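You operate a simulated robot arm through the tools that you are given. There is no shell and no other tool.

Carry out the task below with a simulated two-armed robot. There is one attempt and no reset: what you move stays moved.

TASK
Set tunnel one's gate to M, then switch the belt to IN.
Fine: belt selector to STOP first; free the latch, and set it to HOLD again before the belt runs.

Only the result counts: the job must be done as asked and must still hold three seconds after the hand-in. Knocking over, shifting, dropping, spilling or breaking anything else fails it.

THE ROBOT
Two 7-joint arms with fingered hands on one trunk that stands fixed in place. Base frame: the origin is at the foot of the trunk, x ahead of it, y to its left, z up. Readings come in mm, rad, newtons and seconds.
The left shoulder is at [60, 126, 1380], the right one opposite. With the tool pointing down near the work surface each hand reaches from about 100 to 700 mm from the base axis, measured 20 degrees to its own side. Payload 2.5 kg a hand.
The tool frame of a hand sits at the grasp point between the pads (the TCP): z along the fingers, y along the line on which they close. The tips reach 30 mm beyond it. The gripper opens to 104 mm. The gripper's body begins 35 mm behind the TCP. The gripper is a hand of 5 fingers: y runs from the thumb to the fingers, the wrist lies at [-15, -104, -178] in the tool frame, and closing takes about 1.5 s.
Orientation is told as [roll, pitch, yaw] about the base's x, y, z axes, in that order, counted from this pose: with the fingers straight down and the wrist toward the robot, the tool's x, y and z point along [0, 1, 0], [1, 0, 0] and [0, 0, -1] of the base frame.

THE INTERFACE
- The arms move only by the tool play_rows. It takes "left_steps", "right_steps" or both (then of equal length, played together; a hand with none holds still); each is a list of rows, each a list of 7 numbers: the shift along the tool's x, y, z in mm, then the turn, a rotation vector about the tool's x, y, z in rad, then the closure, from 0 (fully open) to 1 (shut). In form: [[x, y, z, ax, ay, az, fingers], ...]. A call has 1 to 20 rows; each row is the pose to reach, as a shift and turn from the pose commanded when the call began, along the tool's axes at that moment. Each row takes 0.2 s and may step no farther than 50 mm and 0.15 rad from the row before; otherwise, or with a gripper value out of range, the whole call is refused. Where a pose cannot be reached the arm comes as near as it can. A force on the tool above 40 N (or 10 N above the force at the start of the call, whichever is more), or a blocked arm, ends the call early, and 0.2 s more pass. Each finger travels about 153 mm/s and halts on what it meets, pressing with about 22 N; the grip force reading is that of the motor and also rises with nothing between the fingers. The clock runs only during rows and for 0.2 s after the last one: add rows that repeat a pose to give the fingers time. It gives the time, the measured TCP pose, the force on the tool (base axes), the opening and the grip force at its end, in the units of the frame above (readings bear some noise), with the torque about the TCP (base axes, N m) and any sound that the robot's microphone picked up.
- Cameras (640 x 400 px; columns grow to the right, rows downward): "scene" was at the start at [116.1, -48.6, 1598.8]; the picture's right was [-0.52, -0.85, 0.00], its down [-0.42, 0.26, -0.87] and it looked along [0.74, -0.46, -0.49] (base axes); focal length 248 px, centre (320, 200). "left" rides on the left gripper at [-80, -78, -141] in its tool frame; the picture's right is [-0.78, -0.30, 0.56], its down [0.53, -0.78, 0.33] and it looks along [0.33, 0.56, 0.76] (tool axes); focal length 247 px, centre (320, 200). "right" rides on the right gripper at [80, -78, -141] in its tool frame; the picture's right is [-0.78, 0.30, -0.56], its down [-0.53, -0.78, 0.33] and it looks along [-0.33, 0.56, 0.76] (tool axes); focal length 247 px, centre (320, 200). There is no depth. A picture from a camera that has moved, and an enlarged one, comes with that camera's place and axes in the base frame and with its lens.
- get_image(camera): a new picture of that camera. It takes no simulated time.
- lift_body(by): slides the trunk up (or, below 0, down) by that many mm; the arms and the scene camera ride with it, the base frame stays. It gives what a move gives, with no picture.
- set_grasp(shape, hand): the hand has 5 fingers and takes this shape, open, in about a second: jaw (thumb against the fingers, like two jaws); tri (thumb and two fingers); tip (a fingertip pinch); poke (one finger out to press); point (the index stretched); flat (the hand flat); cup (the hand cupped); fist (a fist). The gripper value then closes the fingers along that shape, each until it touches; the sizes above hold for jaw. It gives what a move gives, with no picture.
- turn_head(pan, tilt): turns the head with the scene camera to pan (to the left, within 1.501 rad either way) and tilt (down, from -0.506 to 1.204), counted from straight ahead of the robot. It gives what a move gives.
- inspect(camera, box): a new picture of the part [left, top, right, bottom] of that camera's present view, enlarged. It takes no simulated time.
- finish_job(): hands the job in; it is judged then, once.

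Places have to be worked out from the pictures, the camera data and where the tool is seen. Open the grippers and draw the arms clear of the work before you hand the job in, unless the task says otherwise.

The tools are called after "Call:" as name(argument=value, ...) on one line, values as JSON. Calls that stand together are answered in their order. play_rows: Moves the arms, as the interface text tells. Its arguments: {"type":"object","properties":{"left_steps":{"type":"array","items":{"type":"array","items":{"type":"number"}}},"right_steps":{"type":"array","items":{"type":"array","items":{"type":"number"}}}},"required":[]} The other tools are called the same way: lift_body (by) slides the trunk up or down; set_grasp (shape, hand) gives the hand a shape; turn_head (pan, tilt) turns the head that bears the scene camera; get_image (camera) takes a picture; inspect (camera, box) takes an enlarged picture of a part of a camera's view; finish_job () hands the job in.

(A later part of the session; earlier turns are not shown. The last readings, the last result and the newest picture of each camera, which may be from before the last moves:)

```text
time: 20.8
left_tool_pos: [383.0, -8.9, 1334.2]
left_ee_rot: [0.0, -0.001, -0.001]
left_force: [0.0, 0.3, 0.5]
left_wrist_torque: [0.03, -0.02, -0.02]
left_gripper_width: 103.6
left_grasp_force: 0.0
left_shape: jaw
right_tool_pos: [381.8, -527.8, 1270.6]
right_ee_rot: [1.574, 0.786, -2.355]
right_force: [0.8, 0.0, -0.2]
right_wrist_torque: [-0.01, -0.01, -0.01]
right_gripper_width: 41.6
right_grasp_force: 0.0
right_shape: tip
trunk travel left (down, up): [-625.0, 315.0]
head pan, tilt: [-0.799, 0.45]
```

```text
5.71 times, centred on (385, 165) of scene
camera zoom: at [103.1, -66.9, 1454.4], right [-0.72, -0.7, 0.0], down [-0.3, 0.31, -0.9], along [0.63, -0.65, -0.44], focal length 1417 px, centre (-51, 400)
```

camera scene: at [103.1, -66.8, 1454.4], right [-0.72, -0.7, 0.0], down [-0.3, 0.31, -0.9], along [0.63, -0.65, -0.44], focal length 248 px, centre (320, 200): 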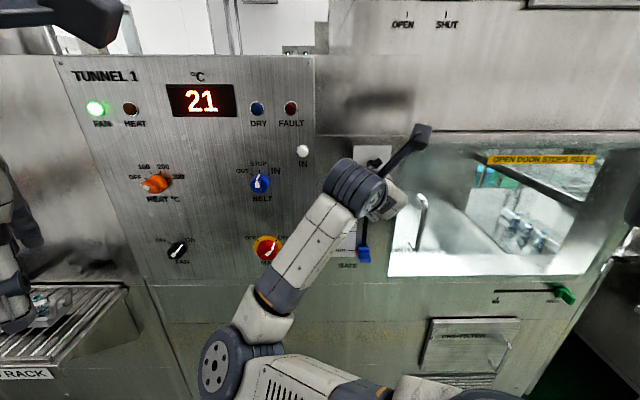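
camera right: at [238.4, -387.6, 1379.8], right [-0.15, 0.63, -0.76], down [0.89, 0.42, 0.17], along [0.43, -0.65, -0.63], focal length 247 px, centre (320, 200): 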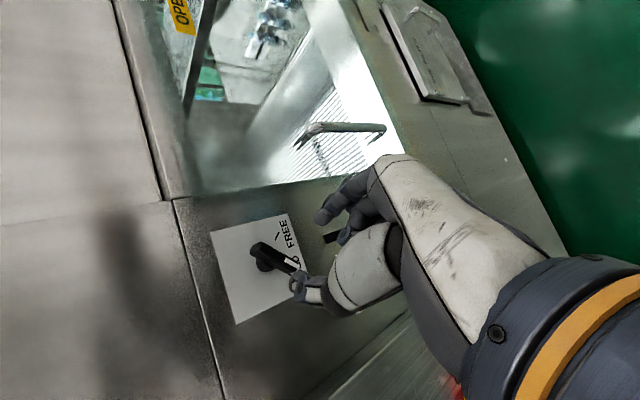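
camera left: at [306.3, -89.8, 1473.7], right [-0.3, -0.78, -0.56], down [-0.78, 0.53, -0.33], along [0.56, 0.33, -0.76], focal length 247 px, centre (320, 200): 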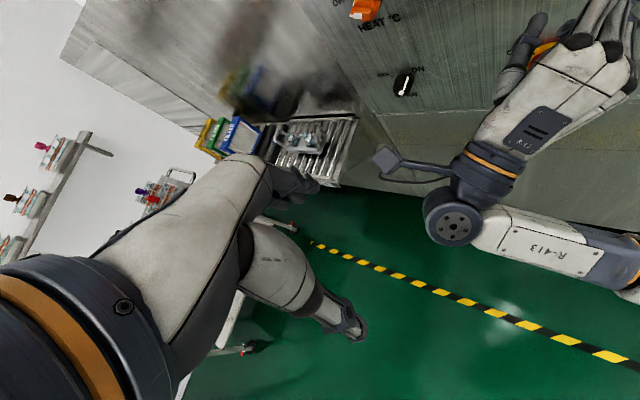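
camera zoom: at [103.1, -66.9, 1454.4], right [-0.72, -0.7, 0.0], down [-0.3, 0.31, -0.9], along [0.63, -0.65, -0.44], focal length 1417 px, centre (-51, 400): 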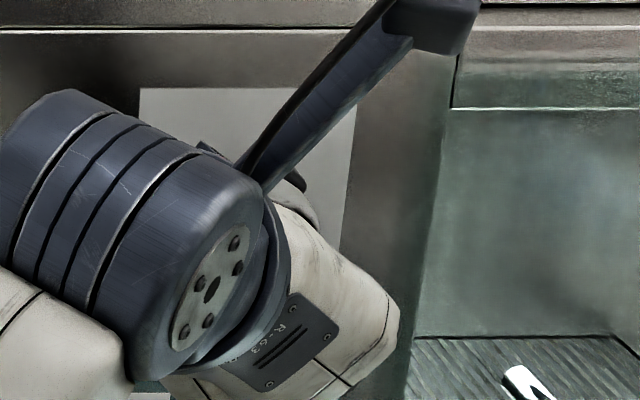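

The tips straddle the handle. I close on it.

Call:
play_rows(right_steps=[[0, 0, 0, 0, 0, 0, 0.7], [0, 0, 0, 0, 0, 0, 0.8], [0, 0, 0, 0, 0, 0, 0.88], [0, 0, 0, 0, 0, 0, 0.95], [0, 0, 0, 0, 0, 0, 1.0], [0, 0, 0, 0, 0, 0, 1.0], [0, 0, 0, 0, 0, 0, 1.0]])

Call:
inspect(camera="right", box=[230, 170, 390, 300])

```text
time: 22.4
left_tool_pos: [382.6, -8.9, 1334.2]
left_ee_rot: [0.0, 0.0, 0.0]
left_force: [-0.2, -0.1, -0.4]
left_wrist_torque: [0.01, 0.0, 0.0]
left_gripper_width: 103.5
left_grasp_force: 0.1
left_shape: jaw
right_tool_pos: [381.3, -528.6, 1270.8]
right_ee_rot: [1.572, 0.785, -2.354]
right_force: [-0.5, -0.6, -0.9]
right_wrist_torque: [0.04, 0.01, -0.02]
right_gripper_width: 5.4
right_grasp_force: 21.4
right_shape: tip
trunk travel left (down, up): [-625.0, 315.0]
head pan, tilt: [-0.799, 0.45]
```

```text
3.08 times, centred on (310, 235) of right
camera zoom: at [278.6, -428.8, 1381.9], right [-0.15, 0.63, -0.76], down [0.89, 0.42, 0.17], along [0.43, -0.65, -0.63], focal length 760 px, centre (351, 92)
```

zoom: 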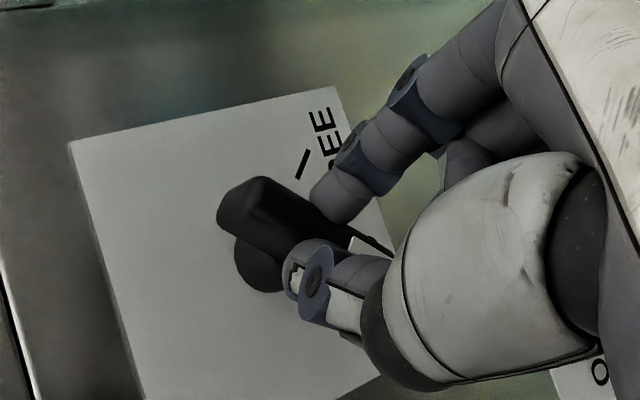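

The closing stopped at 5.4 mm, thinner than I expected for the handle. I zoom in more before turning.

Call:
inspect(camera="right", box=[270, 210, 350, 260])

Call:
get_image(camera="left")

```text
8.00 times, centred on (310, 235) of right
camera zoom: at [278.6, -428.8, 1381.9], right [-0.15, 0.63, -0.76], down [0.89, 0.42, 0.17], along [0.43, -0.65, -0.63], focal length 1976 px, centre (400, -80)
```

zoom: 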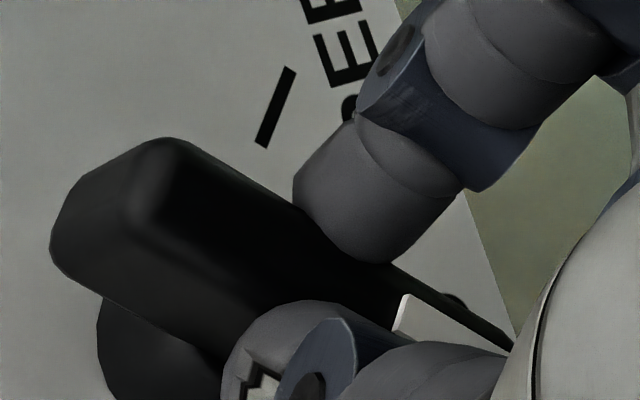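

```text
taken
camera left: at [306.4, -89.5, 1473.8], right [-0.3, -0.78, -0.56], down [-0.78, 0.53, -0.33], along [0.56, 0.33, -0.76], focal length 247 px, centre (320, 200)
```

left: 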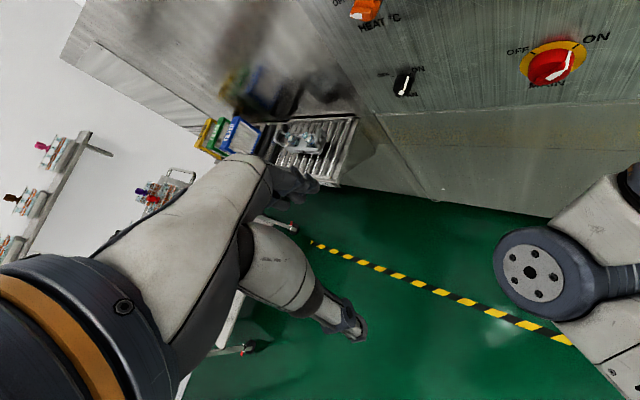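

The index tip lies in front of the handle face, so I was too shallow. I reopen, go 12 mm deeper, and close again.

Call:
play_rows(right_steps=[[0, 0, 0, 0, 0, 0, 0.8], [0, 0, 0, 0, 0, 0, 0.6], [0, 0, 0, 0, 0, 0, 0.6], [0, 0, 4, 0, 0, 0, 0.6], [0, 0, 8, 0, 0, 0, 0.6], [0, 0, 12, 0, 0, 0, 0.6], [0, 0, 12, 0, 0, 0, 0.7], [0, 0, 12, 0, 0, 0, 0.8], [0, 0, 12, 0, 0, 0, 0.88], [0, 0, 12, 0, 0, 0, 0.95], [0, 0, 12, 0, 0, 0, 1.0], [0, 0, 12, 0, 0, 0, 1.0], [0, 0, 12, 0, 0, 0, 1.0]])

Call:
inspect(camera="right", box=[250, 190, 370, 270])

```text
time: 25.2
left_tool_pos: [383.7, -9.2, 1333.4]
left_ee_rot: [0.0, 0.001, 0.0]
left_force: [-0.5, -0.4, 0.5]
left_wrist_torque: [0.0, -0.02, 0.02]
left_gripper_width: 103.7
left_grasp_force: 0.1
left_shape: jaw
right_tool_pos: [388.7, -535.9, 1270.2]
right_ee_rot: [1.571, 0.784, -2.358]
right_force: [-1.7, -0.1, -1.7]
right_wrist_torque: [0.02, 0.03, -0.08]
right_gripper_width: 5.1
right_grasp_force: 22.0
right_shape: tip
trunk travel left (down, up): [-625.0, 315.0]
head pan, tilt: [-0.799, 0.45]
```

```text
5.00 times, centred on (310, 230) of right
camera zoom: at [287.7, -437.2, 1381.4], right [-0.15, 0.63, -0.76], down [0.89, 0.42, 0.17], along [0.43, -0.65, -0.63], focal length 1235 px, centre (370, 50)
```

zoom: 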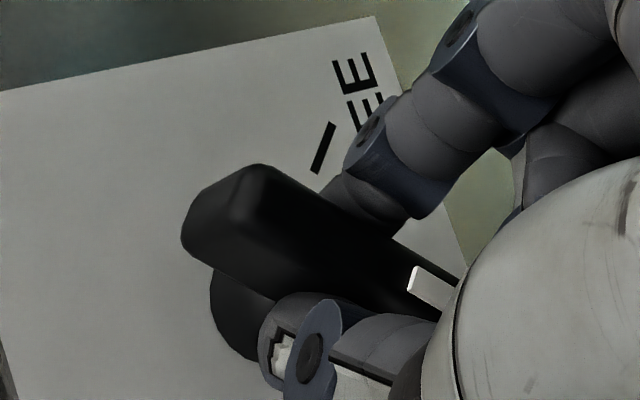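

Now the handle is properly between index and thumb. I turn −45° (counter-clockwise, toward FREE) and check.

Call:
play_rows(right_steps=[[0, 0, 0, 0, 0, -0.112, 1], [0, 0, 0, 0, 0, -0.224, 1], [0, 0, 0, 0, 0, -0.336, 1], [0, 0, 0, 0, 0, -0.448, 1], [0, 0, 0, 0, 0, -0.56, 1], [0, 0, 0, 0, 0, -0.672, 1], [0, 0, 0, 0, 0, -0.785, 1]])

Call:
inspect(camera="right", box=[250, 190, 370, 270])

Call:
inspect(camera="scene", box=[330, 130, 440, 200])

```text
time: 26.8
left_tool_pos: [384.2, -9.7, 1333.7]
left_ee_rot: [0.0, 0.0, 0.0]
left_force: [-0.2, 0.4, 0.0]
left_wrist_torque: [0.02, 0.01, -0.03]
left_gripper_width: 103.5
left_grasp_force: 0.1
left_shape: jaw
right_tool_pos: [389.7, -536.7, 1269.0]
right_ee_rot: [1.571, -0.003, -2.355]
right_force: [-4.3, 0.2, -5.5]
right_wrist_torque: [0.09, 0.1, -0.19]
right_gripper_width: 5.2
right_grasp_force: 22.1
right_shape: tip
trunk travel left (down, up): [-625.0, 315.0]
head pan, tilt: [-0.799, 0.45]
```

```text
5.00 times, centred on (310, 230) of right
camera zoom: at [343.9, -381.3, 1349.9], right [-0.6, 0.18, -0.78], down [0.78, 0.31, -0.54], along [0.14, -0.93, -0.33], focal length 1235 px, centre (370, 50)
```

zoom: 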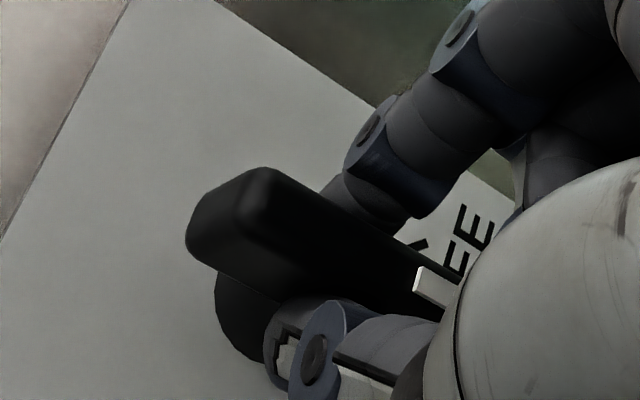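

```text
5.71 times, centred on (385, 165) of scene
camera zoom: at [102.7, -67.4, 1454.4], right [-0.72, -0.7, 0.0], down [-0.3, 0.31, -0.9], along [0.63, -0.65, -0.44], focal length 1417 px, centre (-51, 400)
```

zoom: 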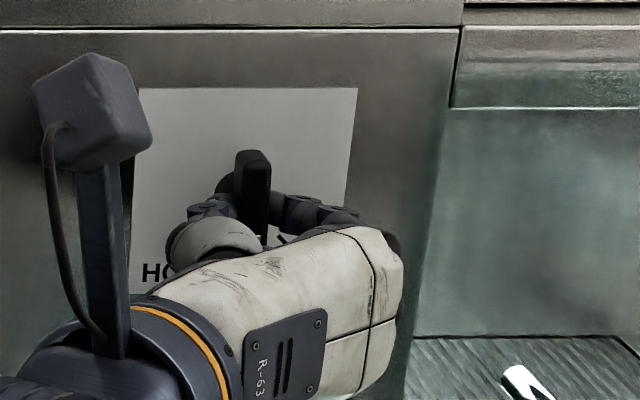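

The handle turned with the hand and is now vertical. I complete the remaining −45° to FREE.

Call:
play_rows(right_steps=[[0, 0, 0, 0, 0, -0.112, 1], [0, 0, 0, 0, 0, -0.224, 1], [0, 0, 0, 0, 0, -0.336, 1], [0, 0, 0, 0, 0, -0.448, 1], [0, 0, 0, 0, 0, -0.56, 1], [0, 0, 0, 0, 0, -0.672, 1], [0, 0, 0, 0, 0, -0.785, 1], [0, 0, 0, 0, 0, -0.8, 1]])

Call:
inspect(camera="scene", box=[330, 130, 440, 200])

Call:
get_image(camera="right")

```text
time: 28.6
left_tool_pos: [383.3, -8.3, 1333.9]
left_ee_rot: [0.001, -0.001, -0.001]
left_force: [0.0, -0.8, 0.1]
left_wrist_torque: [0.02, 0.0, 0.01]
left_gripper_width: 103.7
left_grasp_force: 0.0
left_shape: jaw
right_tool_pos: [390.1, -536.0, 1270.2]
right_ee_rot: [1.568, -0.801, -2.355]
right_force: [-5.2, -0.8, -9.1]
right_wrist_torque: [0.22, 0.03, -0.18]
right_gripper_width: 5.1
right_grasp_force: 22.2
right_shape: tip
trunk travel left (down, up): [-625.0, 315.0]
head pan, tilt: [-0.799, 0.45]
```

```text
5.71 times, centred on (385, 165) of scene
camera zoom: at [102.6, -68.1, 1454.3], right [-0.72, -0.7, 0.0], down [-0.3, 0.31, -0.9], along [0.63, -0.64, -0.44], focal length 1417 px, centre (-51, 400)
```

zoom: 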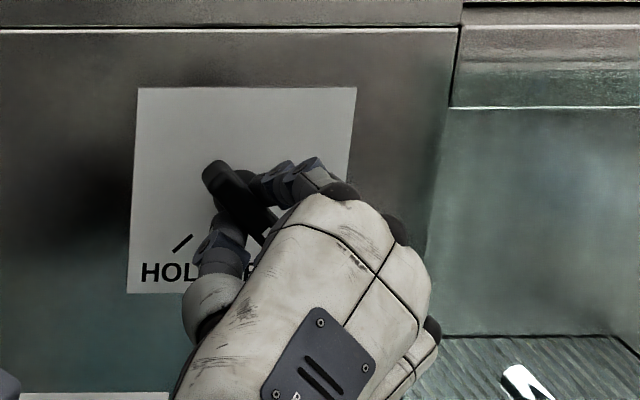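

```text
taken
camera right: at [367.6, -357.8, 1269.9], right [-0.93, -0.14, -0.33], down [0.34, -0.12, -0.93], along [0.09, -0.98, 0.17], focal length 247 px, centre (320, 200)
```

right: 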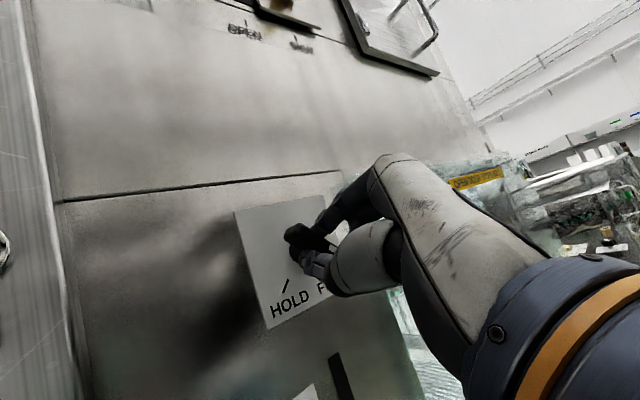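

The handle is turned to FREE. I open and back off to verify.

Call:
play_rows(right_steps=[[0, 0, 0, 0, 0, 0, 0.85], [0, 0, 0, 0, 0, 0, 0.7], [0, 0, 0, 0, 0, 0, 0.6], [0, 0, 0, 0, 0, 0, 0.6], [0, 0, -15, 0, 0, 0, 0.6], [0, 0, -35, 0, 0, 0, 0.6], [0, 0, -55, 0, 0, 0, 0.6], [0, 0, -70, 0, 0, 0, 0.6]])

Call:
inspect(camera="scene", box=[330, 130, 440, 200])

Call:
inspect(camera="scene", box=[310, 190, 420, 280])

Call:
get_image(camera="right")

```text
time: 30.4
left_tool_pos: [382.1, -8.9, 1334.2]
left_ee_rot: [0.0, 0.001, 0.002]
left_force: [0.7, 0.2, 0.3]
left_wrist_torque: [0.02, 0.02, -0.04]
left_gripper_width: 103.9
left_grasp_force: 0.1
left_shape: jaw
right_tool_pos: [339.4, -485.5, 1269.7]
right_ee_rot: [1.574, -0.8, -2.357]
right_force: [0.1, 0.1, 0.3]
right_wrist_torque: [-0.02, -0.02, -0.01]
right_gripper_width: 41.4
right_grasp_force: 0.2
right_shape: tip
trunk travel left (down, up): [-625.0, 315.0]
head pan, tilt: [-0.799, 0.45]
```

```text
5.71 times, centred on (385, 165) of scene
camera zoom: at [102.9, -66.7, 1454.5], right [-0.72, -0.7, 0.0], down [-0.3, 0.31, -0.9], along [0.63, -0.65, -0.44], focal length 1417 px, centre (-51, 400)
```

zoom: 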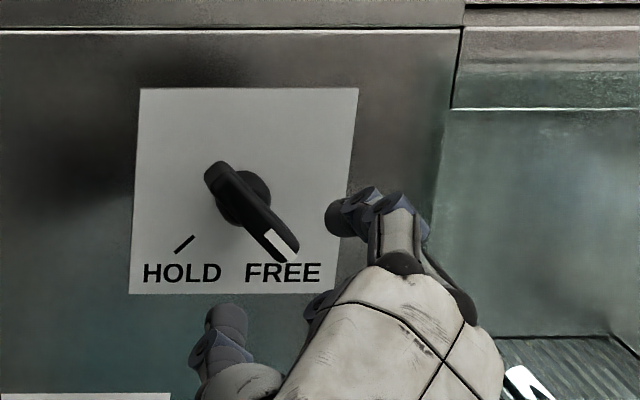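

```text
4.44 times, centred on (365, 235) of scene
camera zoom: at [102.9, -66.7, 1454.5], right [-0.72, -0.7, 0.0], down [-0.3, 0.31, -0.9], along [0.63, -0.65, -0.44], focal length 1102 px, centre (120, 44)
```

zoom: 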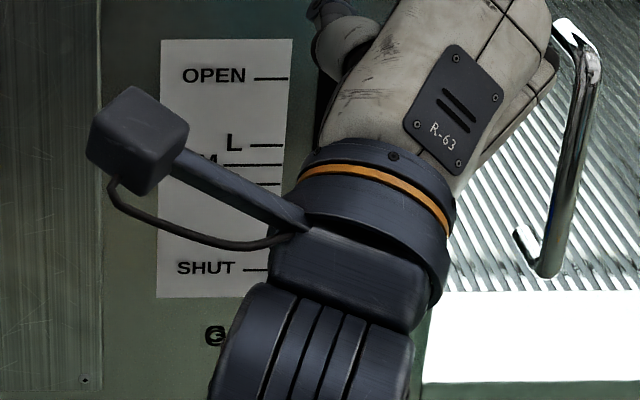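

```text
taken
camera right: at [317.8, -306.6, 1269.9], right [-0.93, -0.15, -0.33], down [0.35, -0.12, -0.93], along [0.1, -0.98, 0.17], focal length 247 px, centre (320, 200)
```

right: 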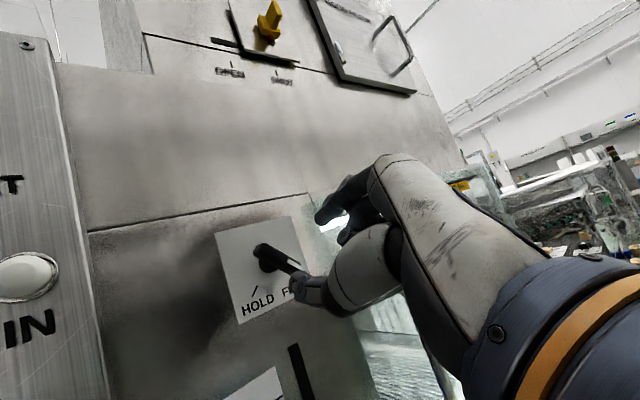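

The latch is at FREE. Now I go down to the gate tab (U≈110, Z≈1012), rolling back to pinch vertically, at a standoff of D≈575.

Call:
play_rows(right_steps=[[-18, -18, -1, 0, 0, -0.077, 0.5], [-37, -36, -2, 0, 0, -0.154, 0.5], [-55, -54, -3, 0, 0, -0.231, 0.5], [-74, -72, -4, 0, 0, -0.308, 0.5], [-92, -90, -5, 0, 0, -0.385, 0.5], [-111, -108, -6, 0, 0, -0.462, 0.5], [-129, -126, -7, 0, 0, -0.539, 0.5], [-148, -144, -8, 0, 0, -0.616, 0.5], [-166, -162, -8, 0, 0, -0.693, 0.5], [-184.4, -180.2, -8, 0, 0, -0.77, 0.5], [-184.4, -180.2, -8, 0, 0, -0.77, 0.5]])

Call:
get_image(camera="scene")

Call:
get_image(camera="right")

```text
time: 31.4
left_tool_pos: [384.8, -8.7, 1333.1]
left_ee_rot: [-0.001, 0.001, -0.001]
left_force: [0.4, 0.1, 0.5]
left_wrist_torque: [-0.01, 0.03, 0.0]
left_gripper_width: 104.0
left_grasp_force: 0.2
left_shape: jaw
right_tool_pos: [330.9, -495.0, 1247.3]
right_ee_rot: [1.895, -0.979, -2.665]
right_force: [0.4, -0.5, -0.5]
right_wrist_torque: [-0.02, 0.01, 0.03]
right_gripper_width: 51.7
right_grasp_force: 0.0
right_shape: tip
trunk travel left (down, up): [-625.0, 315.0]
head pan, tilt: [-0.799, 0.45]
stopped in row 4 (right hand): the arm was blocked; the commanded pose is now the measured one
```

```text
taken
camera scene: at [103.0, -66.9, 1454.4], right [-0.72, -0.7, 0.0], down [-0.3, 0.31, -0.9], along [0.63, -0.65, -0.44], focal length 248 px, centre (320, 200)
```

scene: 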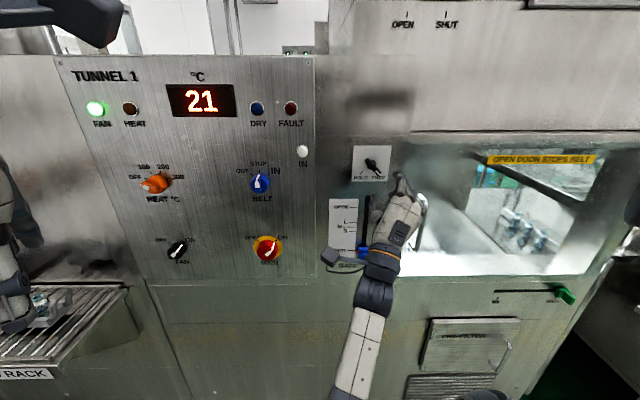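

```text
taken
camera right: at [316.8, -321.5, 1200.6], right [-0.95, -0.17, -0.26], down [0.31, -0.39, -0.87], along [0.05, -0.91, 0.42], focal length 247 px, centre (320, 200)
```

right: 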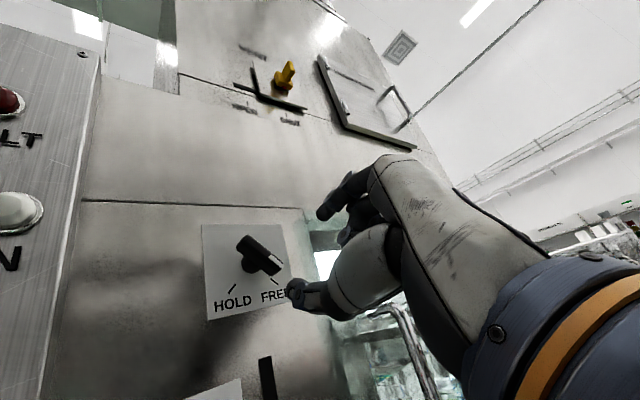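

No contact force, so this looks like an elbow/joint limit on that path. I first translate straight down about 130 mm without rolling, then I'll fix the orientation lower down.

Call:
play_rows(right_steps=[[-12, -20, -5, 0, 0, 0, 0.5], [-24, -40, -9, 0, 0, 0, 0.5], [-36, -60, -14, 0, 0, 0, 0.5], [-48, -80, -19, 0, 0, 0, 0.5], [-60, -100, -23, 0, 0, 0, 0.5], [-70, -116, -27, 0, 0, 0, 0.5]])

Call:
get_image(camera="scene")

```text
time: 32.7
left_tool_pos: [384.2, -9.3, 1334.4]
left_ee_rot: [0.0, 0.0, -0.001]
left_force: [0.0, -0.3, 0.8]
left_wrist_torque: [0.06, 0.0, -0.01]
left_gripper_width: 103.8
left_grasp_force: 0.0
left_shape: jaw
right_tool_pos: [331.7, -505.5, 1189.3]
right_ee_rot: [2.123, -0.875, -2.88]
right_force: [0.4, 0.1, 0.2]
right_wrist_torque: [0.0, -0.01, -0.01]
right_gripper_width: 51.4
right_grasp_force: 0.1
right_shape: tip
trunk travel left (down, up): [-625.0, 315.0]
head pan, tilt: [-0.799, 0.45]
stopped in row 6 (right hand): the arm was blocked; the commanded pose is now the measured one
```

```text
taken
camera scene: at [103.0, -66.9, 1454.4], right [-0.72, -0.7, 0.0], down [-0.3, 0.31, -0.9], along [0.63, -0.65, -0.44], focal length 248 px, centre (320, 200)
```

scene: 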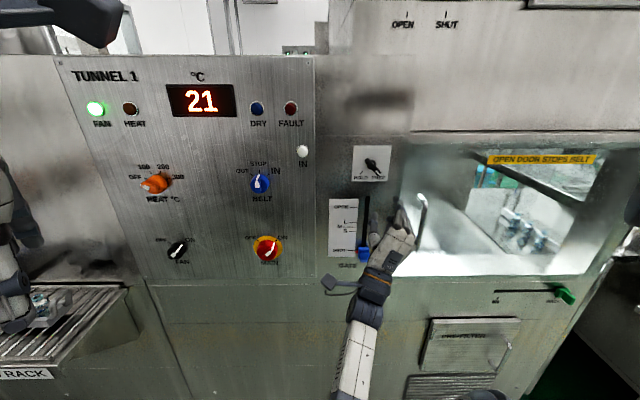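

The wrist again runs into a limit in this posture. Rather than fight it, I return to the good standoff pose (pinch at 45°) and will lower the trunk so the gate sits where the latch was relative to the shoulder.

Call:
play_rows(right_steps=[[10, 9, 3, 0.053, -0.026, 0.027, 0.5], [20, 18, 6, 0.105, -0.052, 0.055, 0.5], [31, 27, 9, 0.158, -0.079, 0.082, 0.5], [41, 36, 12, 0.211, -0.105, 0.109, 0.5], [51, 45, 14, 0.263, -0.131, 0.137, 0.5], [61.2, 53.6, 17.3, 0.316, -0.157, 0.164, 0.5], [61.2, 53.6, 17.3, 0.316, -0.157, 0.164, 0.5]])

Call:
get_image(camera="scene")

```text
time: 34.3
left_tool_pos: [381.8, -9.6, 1333.7]
left_ee_rot: [0.0, 0.0, 0.0]
left_force: [-0.4, 0.6, 1.1]
left_wrist_torque: [0.0, -0.04, 0.01]
left_gripper_width: 103.5
left_grasp_force: 0.1
left_shape: jaw
right_tool_pos: [327.2, -491.3, 1286.1]
right_ee_rot: [1.632, -0.845, -2.438]
right_force: [-0.4, -0.7, 0.2]
right_wrist_torque: [-0.01, -0.02, -0.03]
right_gripper_width: 51.8
right_grasp_force: 0.0
right_shape: tip
trunk travel left (down, up): [-625.0, 315.0]
head pan, tilt: [-0.799, 0.45]
```

```text
taken
camera scene: at [103.0, -66.9, 1454.4], right [-0.72, -0.7, 0.0], down [-0.3, 0.31, -0.9], along [0.63, -0.65, -0.44], focal length 248 px, centre (320, 200)
```

scene: 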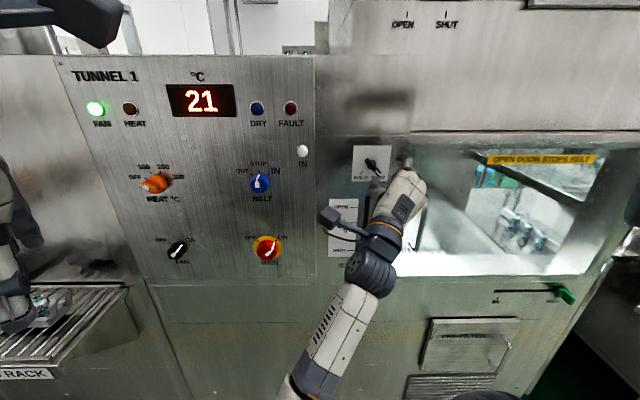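

Back near the standoff. I roll to the neutral pose (pinch line horizontal), which worked well before, so I can pinch the gate tab from its sides.

Call:
play_rows(right_steps=[[-1, -2, 0, 0.006, -0.003, 0.106, 0.5], [-2, -4, 0, 0.013, -0.006, 0.212, 0.5], [-3, -6, 0, 0.019, -0.009, 0.317, 0.5], [-4, -8, 0, 0.026, -0.012, 0.423, 0.5], [-5, -10, 0, 0.032, -0.014, 0.529, 0.5], [-6, -12, 0, 0.038, -0.017, 0.635, 0.5], [-6, -14, 0, 0.045, -0.02, 0.741, 0.5], [-6.1, -16, 0.6, 0.051, -0.023, 0.8465, 0.5], [-6.1, -16, 0.6, 0.051, -0.023, 0.8465, 0.5]])

Call:
get_image(camera="scene")

Call:
get_image(camera="right")

```text
time: 36.3
left_tool_pos: [383.8, -9.5, 1334.4]
left_ee_rot: [0.0, 0.001, 0.0]
left_force: [0.4, 0.0, -0.4]
left_wrist_torque: [0.01, 0.0, 0.0]
left_gripper_width: 103.5
left_grasp_force: 0.0
left_shape: jaw
right_tool_pos: [332.0, -491.8, 1267.0]
right_ee_rot: [1.563, 0.019, -2.358]
right_force: [0.1, 0.4, -0.9]
right_wrist_torque: [0.03, 0.0, -0.01]
right_gripper_width: 51.9
right_grasp_force: 0.1
right_shape: tip
trunk travel left (down, up): [-625.0, 315.0]
head pan, tilt: [-0.799, 0.45]
```

```text
taken
camera scene: at [103.0, -66.9, 1454.4], right [-0.72, -0.7, 0.0], down [-0.3, 0.31, -0.9], along [0.63, -0.65, -0.44], focal length 248 px, centre (320, 200)
```

scene: 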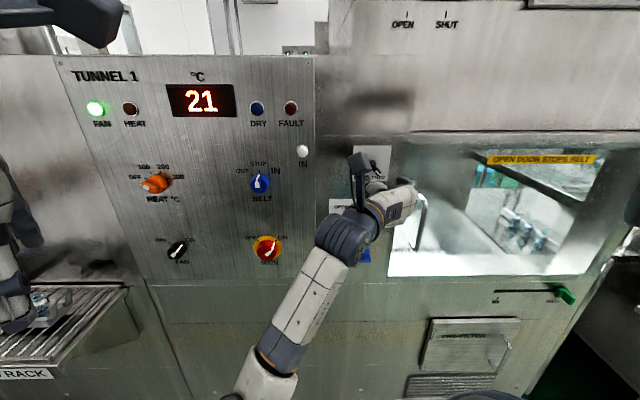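

```text
taken
camera right: at [285.6, -338.4, 1349.6], right [-0.6, 0.2, -0.78], down [0.79, 0.32, -0.52], along [0.15, -0.92, -0.35], focal length 247 px, centre (320, 200)
```

right: 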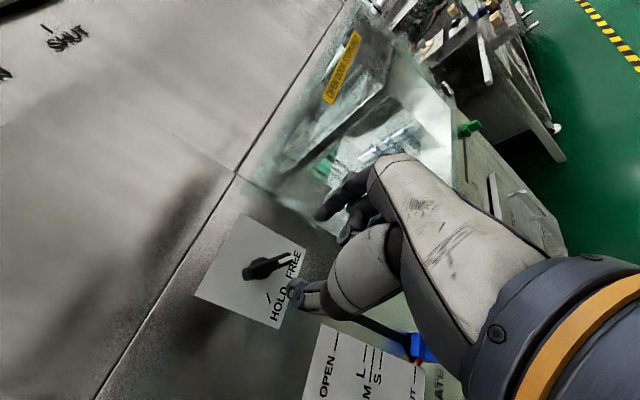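

The neutral pose was reached cleanly. I lower the trunk 220 mm to bring the hand to gate height.

Call:
lift_body(by=-220)

Call:
turn_head(pan=-0.85, tilt=0.3)

Call:
get_image(camera="scene")

Call:
get_image(camera="right")

Call:
get_image(camera="left")

```text
time: 38.6
left_tool_pos: [384.5, -8.0, 1114.0]
left_ee_rot: [0.0, -0.001, 0.001]
left_force: [0.3, 0.1, -0.2]
left_wrist_torque: [-0.04, 0.0, 0.0]
left_gripper_width: 103.5
left_grasp_force: 0.1
left_shape: jaw
right_tool_pos: [330.7, -492.8, 1045.6]
right_ee_rot: [1.558, 0.026, -2.362]
right_force: [-0.6, 0.6, -0.3]
right_wrist_torque: [-0.03, 0.0, -0.01]
right_gripper_width: 51.7
right_grasp_force: 0.0
right_shape: tip
trunk travel left (down, up): [-405.0, 535.0]
head pan, tilt: [-0.799, 0.45]
```

```text
time: 39.4
left_tool_pos: [384.6, -9.6, 1114.1]
left_ee_rot: [0.001, 0.0, -0.001]
left_force: [0.4, -0.1, 0.0]
left_wrist_torque: [-0.01, -0.02, 0.01]
left_gripper_width: 103.8
left_grasp_force: 0.0
left_shape: jaw
right_tool_pos: [330.7, -492.6, 1045.5]
right_ee_rot: [1.56, 0.026, -2.361]
right_force: [-0.2, 0.4, 1.2]
right_wrist_torque: [0.0, 0.01, -0.01]
right_gripper_width: 51.8
right_grasp_force: 0.1
right_shape: tip
trunk travel left (down, up): [-405.0, 535.0]
head pan, tilt: [-0.85, 0.3]
```

```text
taken
camera scene: at [100.6, -71.1, 1248.3], right [-0.75, -0.66, 0.0], down [-0.2, 0.22, -0.96], along [0.63, -0.72, -0.3], focal length 248 px, centre (320, 200)
```

scene: 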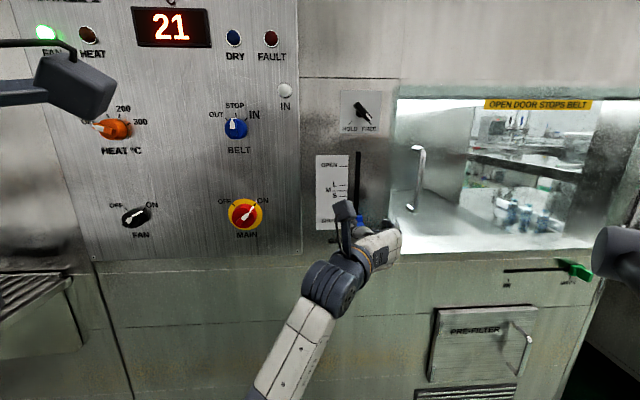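

```text
taken
camera right: at [284.7, -339.6, 1129.4], right [-0.59, 0.21, -0.78], down [0.79, 0.32, -0.52], along [0.14, -0.92, -0.36], focal length 247 px, centre (320, 200)
```

right: 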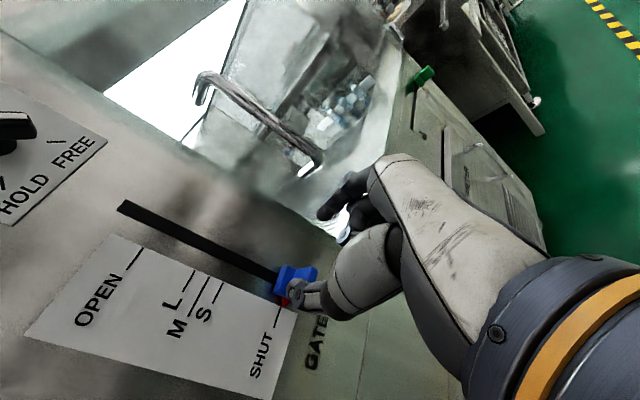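

```text
taken
camera left: at [306.4, -89.3, 1253.8], right [-0.3, -0.78, -0.56], down [-0.78, 0.53, -0.33], along [0.56, 0.33, -0.76], focal length 247 px, centre (320, 200)
```

left: 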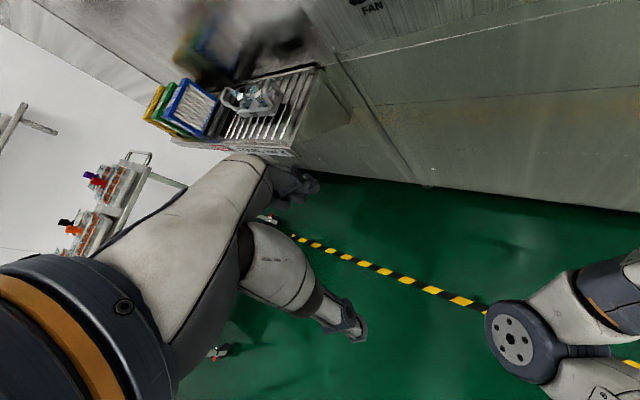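

Good view of the gate from the hand camera. I zoom for the tab geometry.

Call:
inspect(camera="right", box=[220, 220, 360, 340])

Call:
inspect(camera="scene", box=[300, 140, 420, 260])

```text
3.33 times, centred on (290, 280) of right
camera zoom: at [284.7, -339.6, 1129.4], right [-0.59, 0.21, -0.78], down [0.79, 0.32, -0.52], along [0.14, -0.92, -0.36], focal length 823 px, centre (420, -67)
```

zoom: 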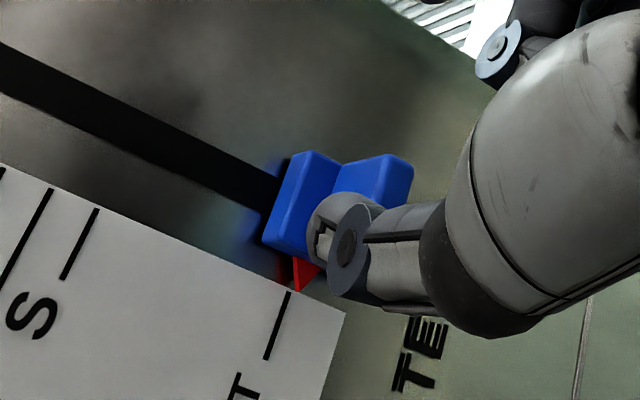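

```text
3.33 times, centred on (360, 200) of scene
camera zoom: at [100.6, -71.1, 1248.3], right [-0.75, -0.66, 0.0], down [-0.2, 0.22, -0.96], along [0.63, -0.72, -0.3], focal length 826 px, centre (187, 200)
```

zoom: 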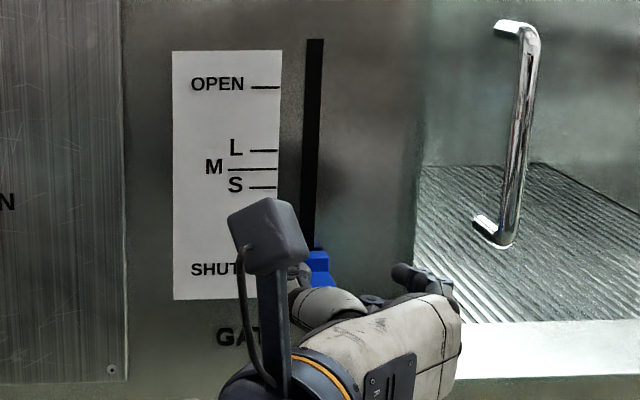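

Tab is ~30 mm wide centred near U≈108, Z≈1008. I move down 38 mm, left 6 mm, still at standoff, and look again.

Call:
play_rows(right_steps=[[-13, -2, 0, 0, 0, -0.01, 0.45], [-26, -4, 0, 0, 0, -0.02, 0.45], [-37.5, -6, 0, 0, 0, -0.026, 0.45], [-37.5, -6, 0, 0, 0, -0.026, 0.45]])

Call:
get_image(camera="right")

Call:
inspect(camera="right", box=[200, 170, 360, 320])

Call:
inspect(camera="scene", box=[300, 140, 420, 260])

```text
time: 40.5
left_tool_pos: [383.7, -9.0, 1114.1]
left_ee_rot: [-0.002, 0.0, -0.001]
left_force: [-0.3, 0.0, -0.3]
left_wrist_torque: [0.03, 0.02, -0.02]
left_gripper_width: 103.6
left_grasp_force: 0.0
left_shape: jaw
right_tool_pos: [324.0, -495.0, 1027.5]
right_ee_rot: [1.604, -0.019, -2.397]
right_force: [-0.2, 0.3, 0.9]
right_wrist_torque: [-0.02, 0.02, -0.01]
right_gripper_width: 56.7
right_grasp_force: 0.1
right_shape: tip
trunk travel left (down, up): [-405.0, 535.0]
head pan, tilt: [-0.85, 0.3]
stopped in row 4 (right hand): the arm was blocked; the commanded pose is now the measured one
```

```text
taken
camera right: at [284.0, -336.5, 1101.2], right [-0.59, 0.18, -0.79], down [0.8, 0.26, -0.54], along [0.11, -0.95, -0.3], focal length 247 px, centre (320, 200)
```

right: 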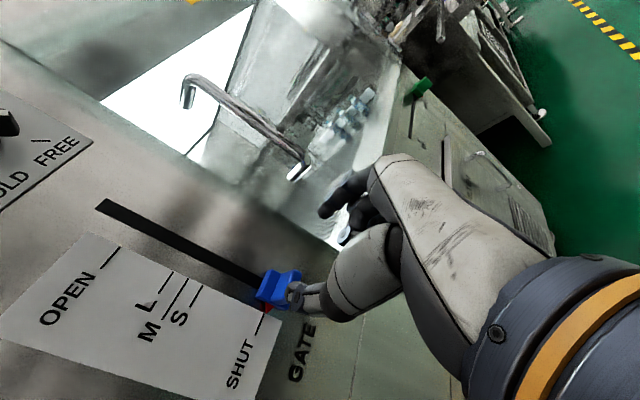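

```text
2.67 times, centred on (280, 245) of right
camera zoom: at [284.0, -336.5, 1101.2], right [-0.59, 0.18, -0.79], down [0.8, 0.26, -0.54], along [0.11, -0.95, -0.3], focal length 659 px, centre (427, 80)
```

zoom: 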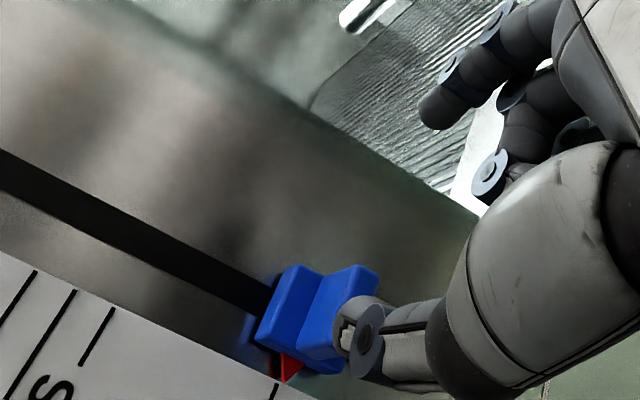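

```text
3.33 times, centred on (360, 200) of scene
camera zoom: at [100.5, -71.1, 1248.4], right [-0.75, -0.66, 0.0], down [-0.2, 0.22, -0.96], along [0.63, -0.72, -0.3], focal length 826 px, centre (187, 200)
```

zoom: 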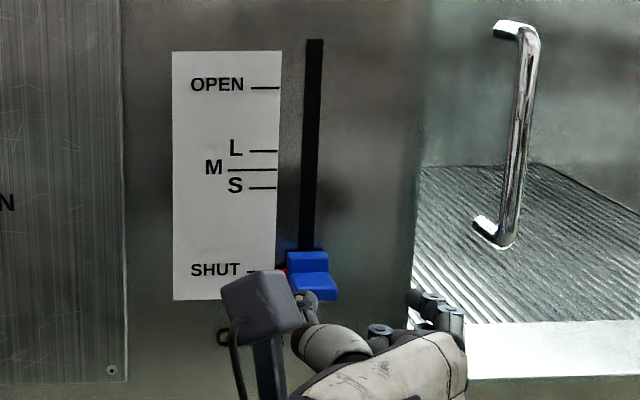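

Blocked by the arm's limit again (no contact). I lower the trunk a further 45 mm so the arm works slightly above it, then correct and move toward the wall.

Call:
lift_body(by=-45)

Call:
play_rows(right_steps=[[8, -4, 3, 0.013, -0.011, 0.006, 0.45], [16, -8, 6, 0.027, -0.022, 0.012, 0.45], [26, -13, 10, 0.04, -0.033, 0.019, 0.45], [26, -13, 10, 0.04, -0.033, 0.019, 0.45]])

Call:
inspect(camera="right", box=[200, 170, 360, 320])

Call:
inspect(camera="scene", box=[300, 120, 420, 240])

```text
time: 41.4
left_tool_pos: [384.9, -8.8, 1068.9]
left_ee_rot: [0.002, 0.001, 0.0]
left_force: [-0.1, -0.4, -0.2]
left_wrist_torque: [0.05, -0.01, -0.01]
left_gripper_width: 103.8
left_grasp_force: 0.0
left_shape: jaw
right_tool_pos: [325.4, -495.1, 982.4]
right_ee_rot: [1.602, -0.018, -2.394]
right_force: [-0.4, -0.3, 0.7]
right_wrist_torque: [0.0, 0.02, -0.02]
right_gripper_width: 56.4
right_grasp_force: 0.1
right_shape: tip
trunk travel left (down, up): [-360.0, 580.0]
head pan, tilt: [-0.85, 0.3]
```

```text
time: 42.4
left_tool_pos: [383.8, -8.5, 1068.9]
left_ee_rot: [0.002, 0.002, 0.0]
left_force: [0.6, -0.2, 0.0]
left_wrist_torque: [0.04, 0.01, -0.01]
left_gripper_width: 103.7
left_grasp_force: 0.1
left_shape: jaw
right_tool_pos: [342.8, -493.1, 1005.9]
right_ee_rot: [1.565, 0.006, -2.349]
right_force: [-0.6, 0.1, -0.3]
right_wrist_torque: [0.0, 0.02, -0.01]
right_gripper_width: 56.5
right_grasp_force: 0.0
right_shape: tip
trunk travel left (down, up): [-360.0, 580.0]
head pan, tilt: [-0.85, 0.3]
```

```text
2.67 times, centred on (280, 245) of right
camera zoom: at [296.3, -338.2, 1087.2], right [-0.61, 0.19, -0.77], down [0.78, 0.32, -0.53], along [0.15, -0.93, -0.34], focal length 659 px, centre (427, 80)
```

zoom: 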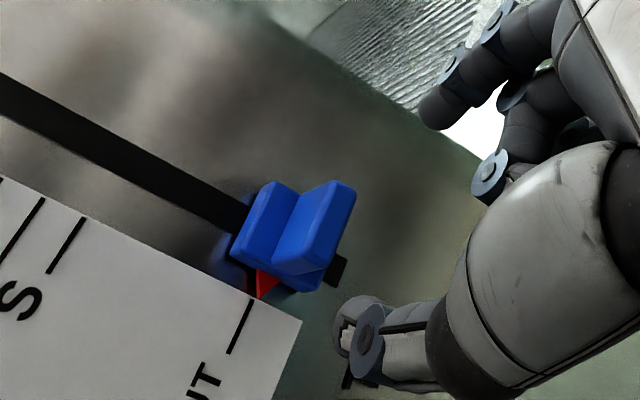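

```text
3.33 times, centred on (360, 180) of scene
camera zoom: at [100.6, -71.1, 1203.4], right [-0.75, -0.66, 0.0], down [-0.2, 0.22, -0.96], along [0.63, -0.72, -0.3], focal length 826 px, centre (187, 267)
```

zoom: 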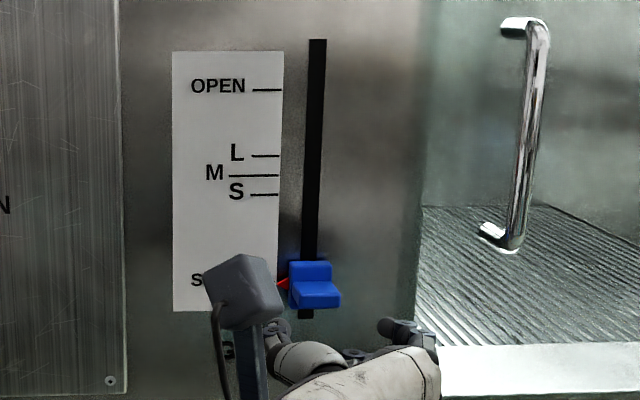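

Now I see the tab: a base plate with a shelf projecting to D≈656, U 88–121, Z≈1006–1016. I raise 5 mm, advance 54 mm so the tips flank the shelf, and check.

Call:
play_rows(right_steps=[[5, 0, 9, 0, 0, 0, 0.45], [5, 0, 18, 0, 0, 0, 0.45], [5, 0, 27, 0, 0, 0, 0.45], [5, 0, 36, 0, 0, 0, 0.45], [5, 0, 45, 0, 0, 0, 0.45], [5, 0, 54, 0, 0, 0, 0.45]])

Call:
inspect(camera="right", box=[220, 150, 380, 300])

Call:
inspect(camera="scene", box=[300, 120, 420, 240])

```text
time: 43.8
left_tool_pos: [383.5, -7.5, 1068.9]
left_ee_rot: [0.0, 0.001, 0.0]
left_force: [0.1, 0.2, -1.0]
left_wrist_torque: [0.0, -0.02, 0.0]
left_gripper_width: 103.3
left_grasp_force: 0.1
left_shape: jaw
right_tool_pos: [379.0, -531.2, 1011.8]
right_ee_rot: [1.565, 0.004, -2.35]
right_force: [0.4, -0.1, -0.3]
right_wrist_torque: [0.02, 0.0, 0.0]
right_gripper_width: 57.0
right_grasp_force: 0.1
right_shape: tip
trunk travel left (down, up): [-360.0, 580.0]
head pan, tilt: [-0.85, 0.3]
```

```text
2.67 times, centred on (300, 225) of right
camera zoom: at [333.8, -376.2, 1093.0], right [-0.6, 0.19, -0.77], down [0.78, 0.32, -0.53], along [0.15, -0.93, -0.34], focal length 659 px, centre (373, 133)
```

zoom: 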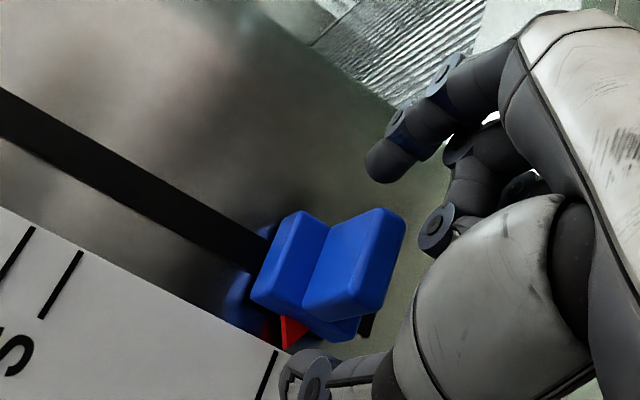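

```text
3.33 times, centred on (360, 180) of scene
camera zoom: at [100.5, -71.1, 1203.4], right [-0.75, -0.66, 0.0], down [-0.2, 0.22, -0.96], along [0.63, -0.72, -0.3], focal length 826 px, centre (187, 267)
```

zoom: 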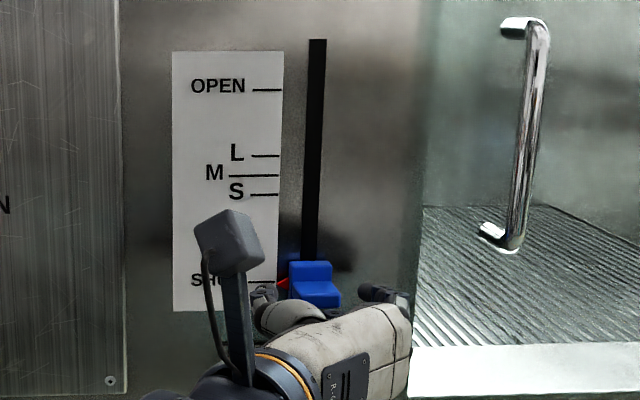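

The tips flank the shelf evenly. I close on it.

Call:
play_rows(right_steps=[[0, 0, 0, 0, 0, 0, 0.55], [0, 0, 0, 0, 0, 0, 0.65], [0, 0, 0, 0, 0, 0, 0.75], [0, 0, 0, 0, 0, 0, 0.85], [0, 0, 0, 0, 0, 0, 1.0], [0, 0, 0, 0, 0, 0, 1.0], [0, 0, 0, 0, 0, 0, 1.0]])

Call:
inspect(camera="right", box=[220, 150, 380, 300])

```text
time: 45.4
left_tool_pos: [383.8, -9.4, 1069.9]
left_ee_rot: [0.001, 0.0, 0.0]
left_force: [-1.0, 0.2, 0.1]
left_wrist_torque: [0.03, 0.05, -0.01]
left_gripper_width: 103.5
left_grasp_force: 0.1
left_shape: jaw
right_tool_pos: [379.8, -529.7, 1011.4]
right_ee_rot: [1.565, 0.004, -2.35]
right_force: [1.7, -1.9, 0.3]
right_wrist_torque: [0.02, 0.04, 0.02]
right_gripper_width: 24.8
right_grasp_force: 22.3
right_shape: tip
trunk travel left (down, up): [-360.0, 580.0]
head pan, tilt: [-0.85, 0.3]
```

```text
2.67 times, centred on (300, 225) of right
camera zoom: at [333.9, -376.2, 1092.9], right [-0.6, 0.19, -0.77], down [0.78, 0.32, -0.53], along [0.15, -0.93, -0.34], focal length 659 px, centre (373, 133)
```

zoom: 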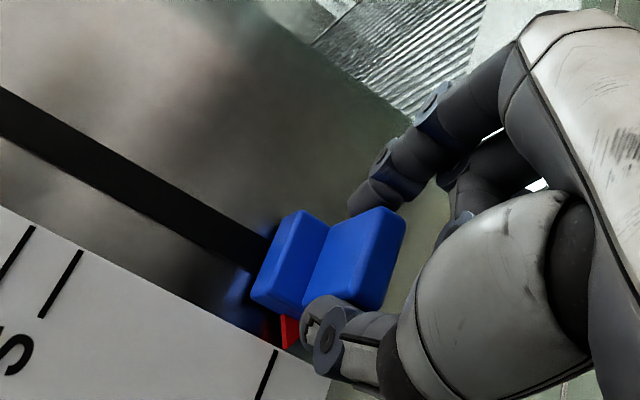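

Gripped firmly (22 N, 25 mm). I slide up 40 mm and check whether the tab follows.

Call:
play_rows(right_steps=[[5, 0, 0, 0, 0, 0, 1], [12, 0, 0, 0, 0, 0, 1], [19, 0, 0, 0, 0, 0, 1], [26, 0, 0, 0, 0, 0, 1], [33, 0, 0, 0, 0, 0, 1], [40, 0, 0, 0, 0, 0, 1]])

Call:
inspect(camera="right", box=[220, 150, 380, 300])

Call:
inspect(camera="scene", box=[300, 120, 420, 240])

```text
time: 46.8
left_tool_pos: [383.5, -8.4, 1068.9]
left_ee_rot: [0.001, -0.001, 0.0]
left_force: [-0.7, -0.9, -0.3]
left_wrist_torque: [0.02, -0.04, 0.04]
left_gripper_width: 103.5
left_grasp_force: 0.0
left_shape: jaw
right_tool_pos: [381.1, -531.7, 1051.0]
right_ee_rot: [1.567, 0.003, -2.35]
right_force: [0.2, 5.3, -5.5]
right_wrist_torque: [0.13, 0.05, 0.07]
right_gripper_width: 24.3
right_grasp_force: 21.7
right_shape: tip
trunk travel left (down, up): [-360.0, 580.0]
head pan, tilt: [-0.85, 0.3]
```

```text
2.67 times, centred on (300, 225) of right
camera zoom: at [334.1, -376.6, 1132.5], right [-0.6, 0.19, -0.78], down [0.78, 0.32, -0.53], along [0.15, -0.93, -0.34], focal length 659 px, centre (373, 133)
```

zoom: 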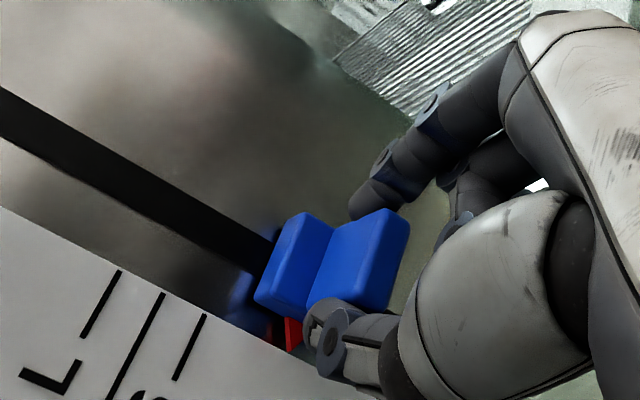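

```text
3.33 times, centred on (360, 180) of scene
camera zoom: at [100.9, -71.0, 1203.4], right [-0.75, -0.66, 0.0], down [-0.2, 0.22, -0.96], along [0.63, -0.72, -0.3], focal length 826 px, centre (187, 267)
```

zoom: 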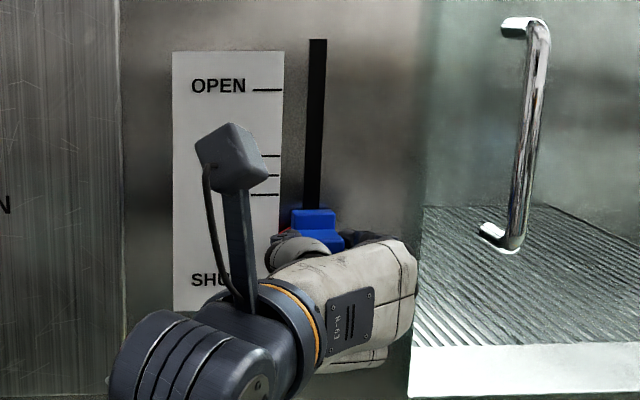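

The tab follows. I slide up a further 38 mm and then read the pointer.

Call:
play_rows(right_steps=[[7, 0, 0, 0, 0, 0, 1], [14, 0, 0, 0, 0, 0, 1], [21, 0, 0, 0, 0, 0, 1], [28, 0, 0, 0, 0, 0, 1], [34, 0, 0, 0, 0, 0, 1], [38, 0, 0, 0, 0, 0, 1], [38, 0, 0, 0, 0, 0, 1]])

Call:
inspect(camera="right", box=[240, 220, 340, 300])

Call:
inspect(camera="scene", box=[340, 140, 410, 200])

```text
time: 48.4
left_tool_pos: [384.1, -8.8, 1068.7]
left_ee_rot: [-0.001, 0.0, -0.001]
left_force: [0.2, -0.5, -0.4]
left_wrist_torque: [0.02, 0.04, 0.02]
left_gripper_width: 103.7
left_grasp_force: 0.1
left_shape: jaw
right_tool_pos: [380.4, -530.2, 1089.8]
right_ee_rot: [1.566, 0.003, -2.35]
right_force: [1.3, 5.3, -7.0]
right_wrist_torque: [0.19, 0.02, 0.08]
right_gripper_width: 24.3
right_grasp_force: 22.4
right_shape: tip
trunk travel left (down, up): [-360.0, 580.0]
head pan, tilt: [-0.85, 0.3]
```

```text
5.00 times, centred on (290, 260) of right
camera zoom: at [334.0, -376.8, 1170.2], right [-0.6, 0.19, -0.77], down [0.78, 0.32, -0.53], along [0.15, -0.93, -0.34], focal length 1235 px, centre (470, -100)
```

zoom: 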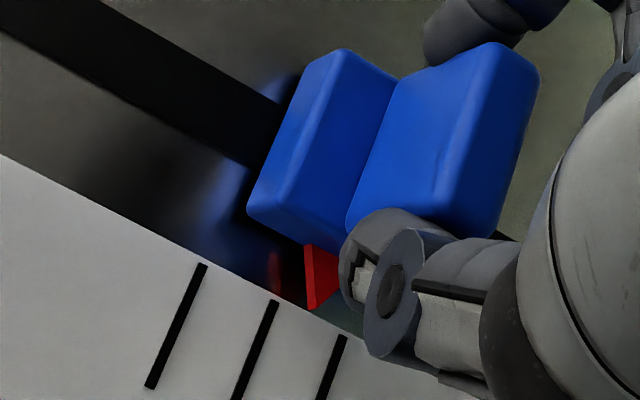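

```text
6.67 times, centred on (375, 170) of scene
camera zoom: at [101.1, -71.1, 1203.3], right [-0.75, -0.66, 0.0], down [-0.2, 0.22, -0.96], along [0.63, -0.72, -0.3], focal length 1653 px, centre (-47, 400)
```

zoom: 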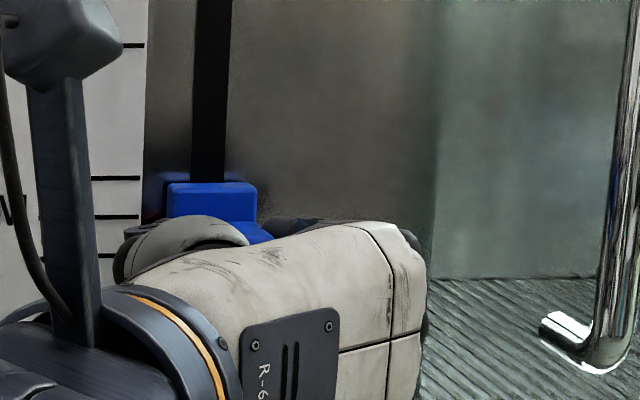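

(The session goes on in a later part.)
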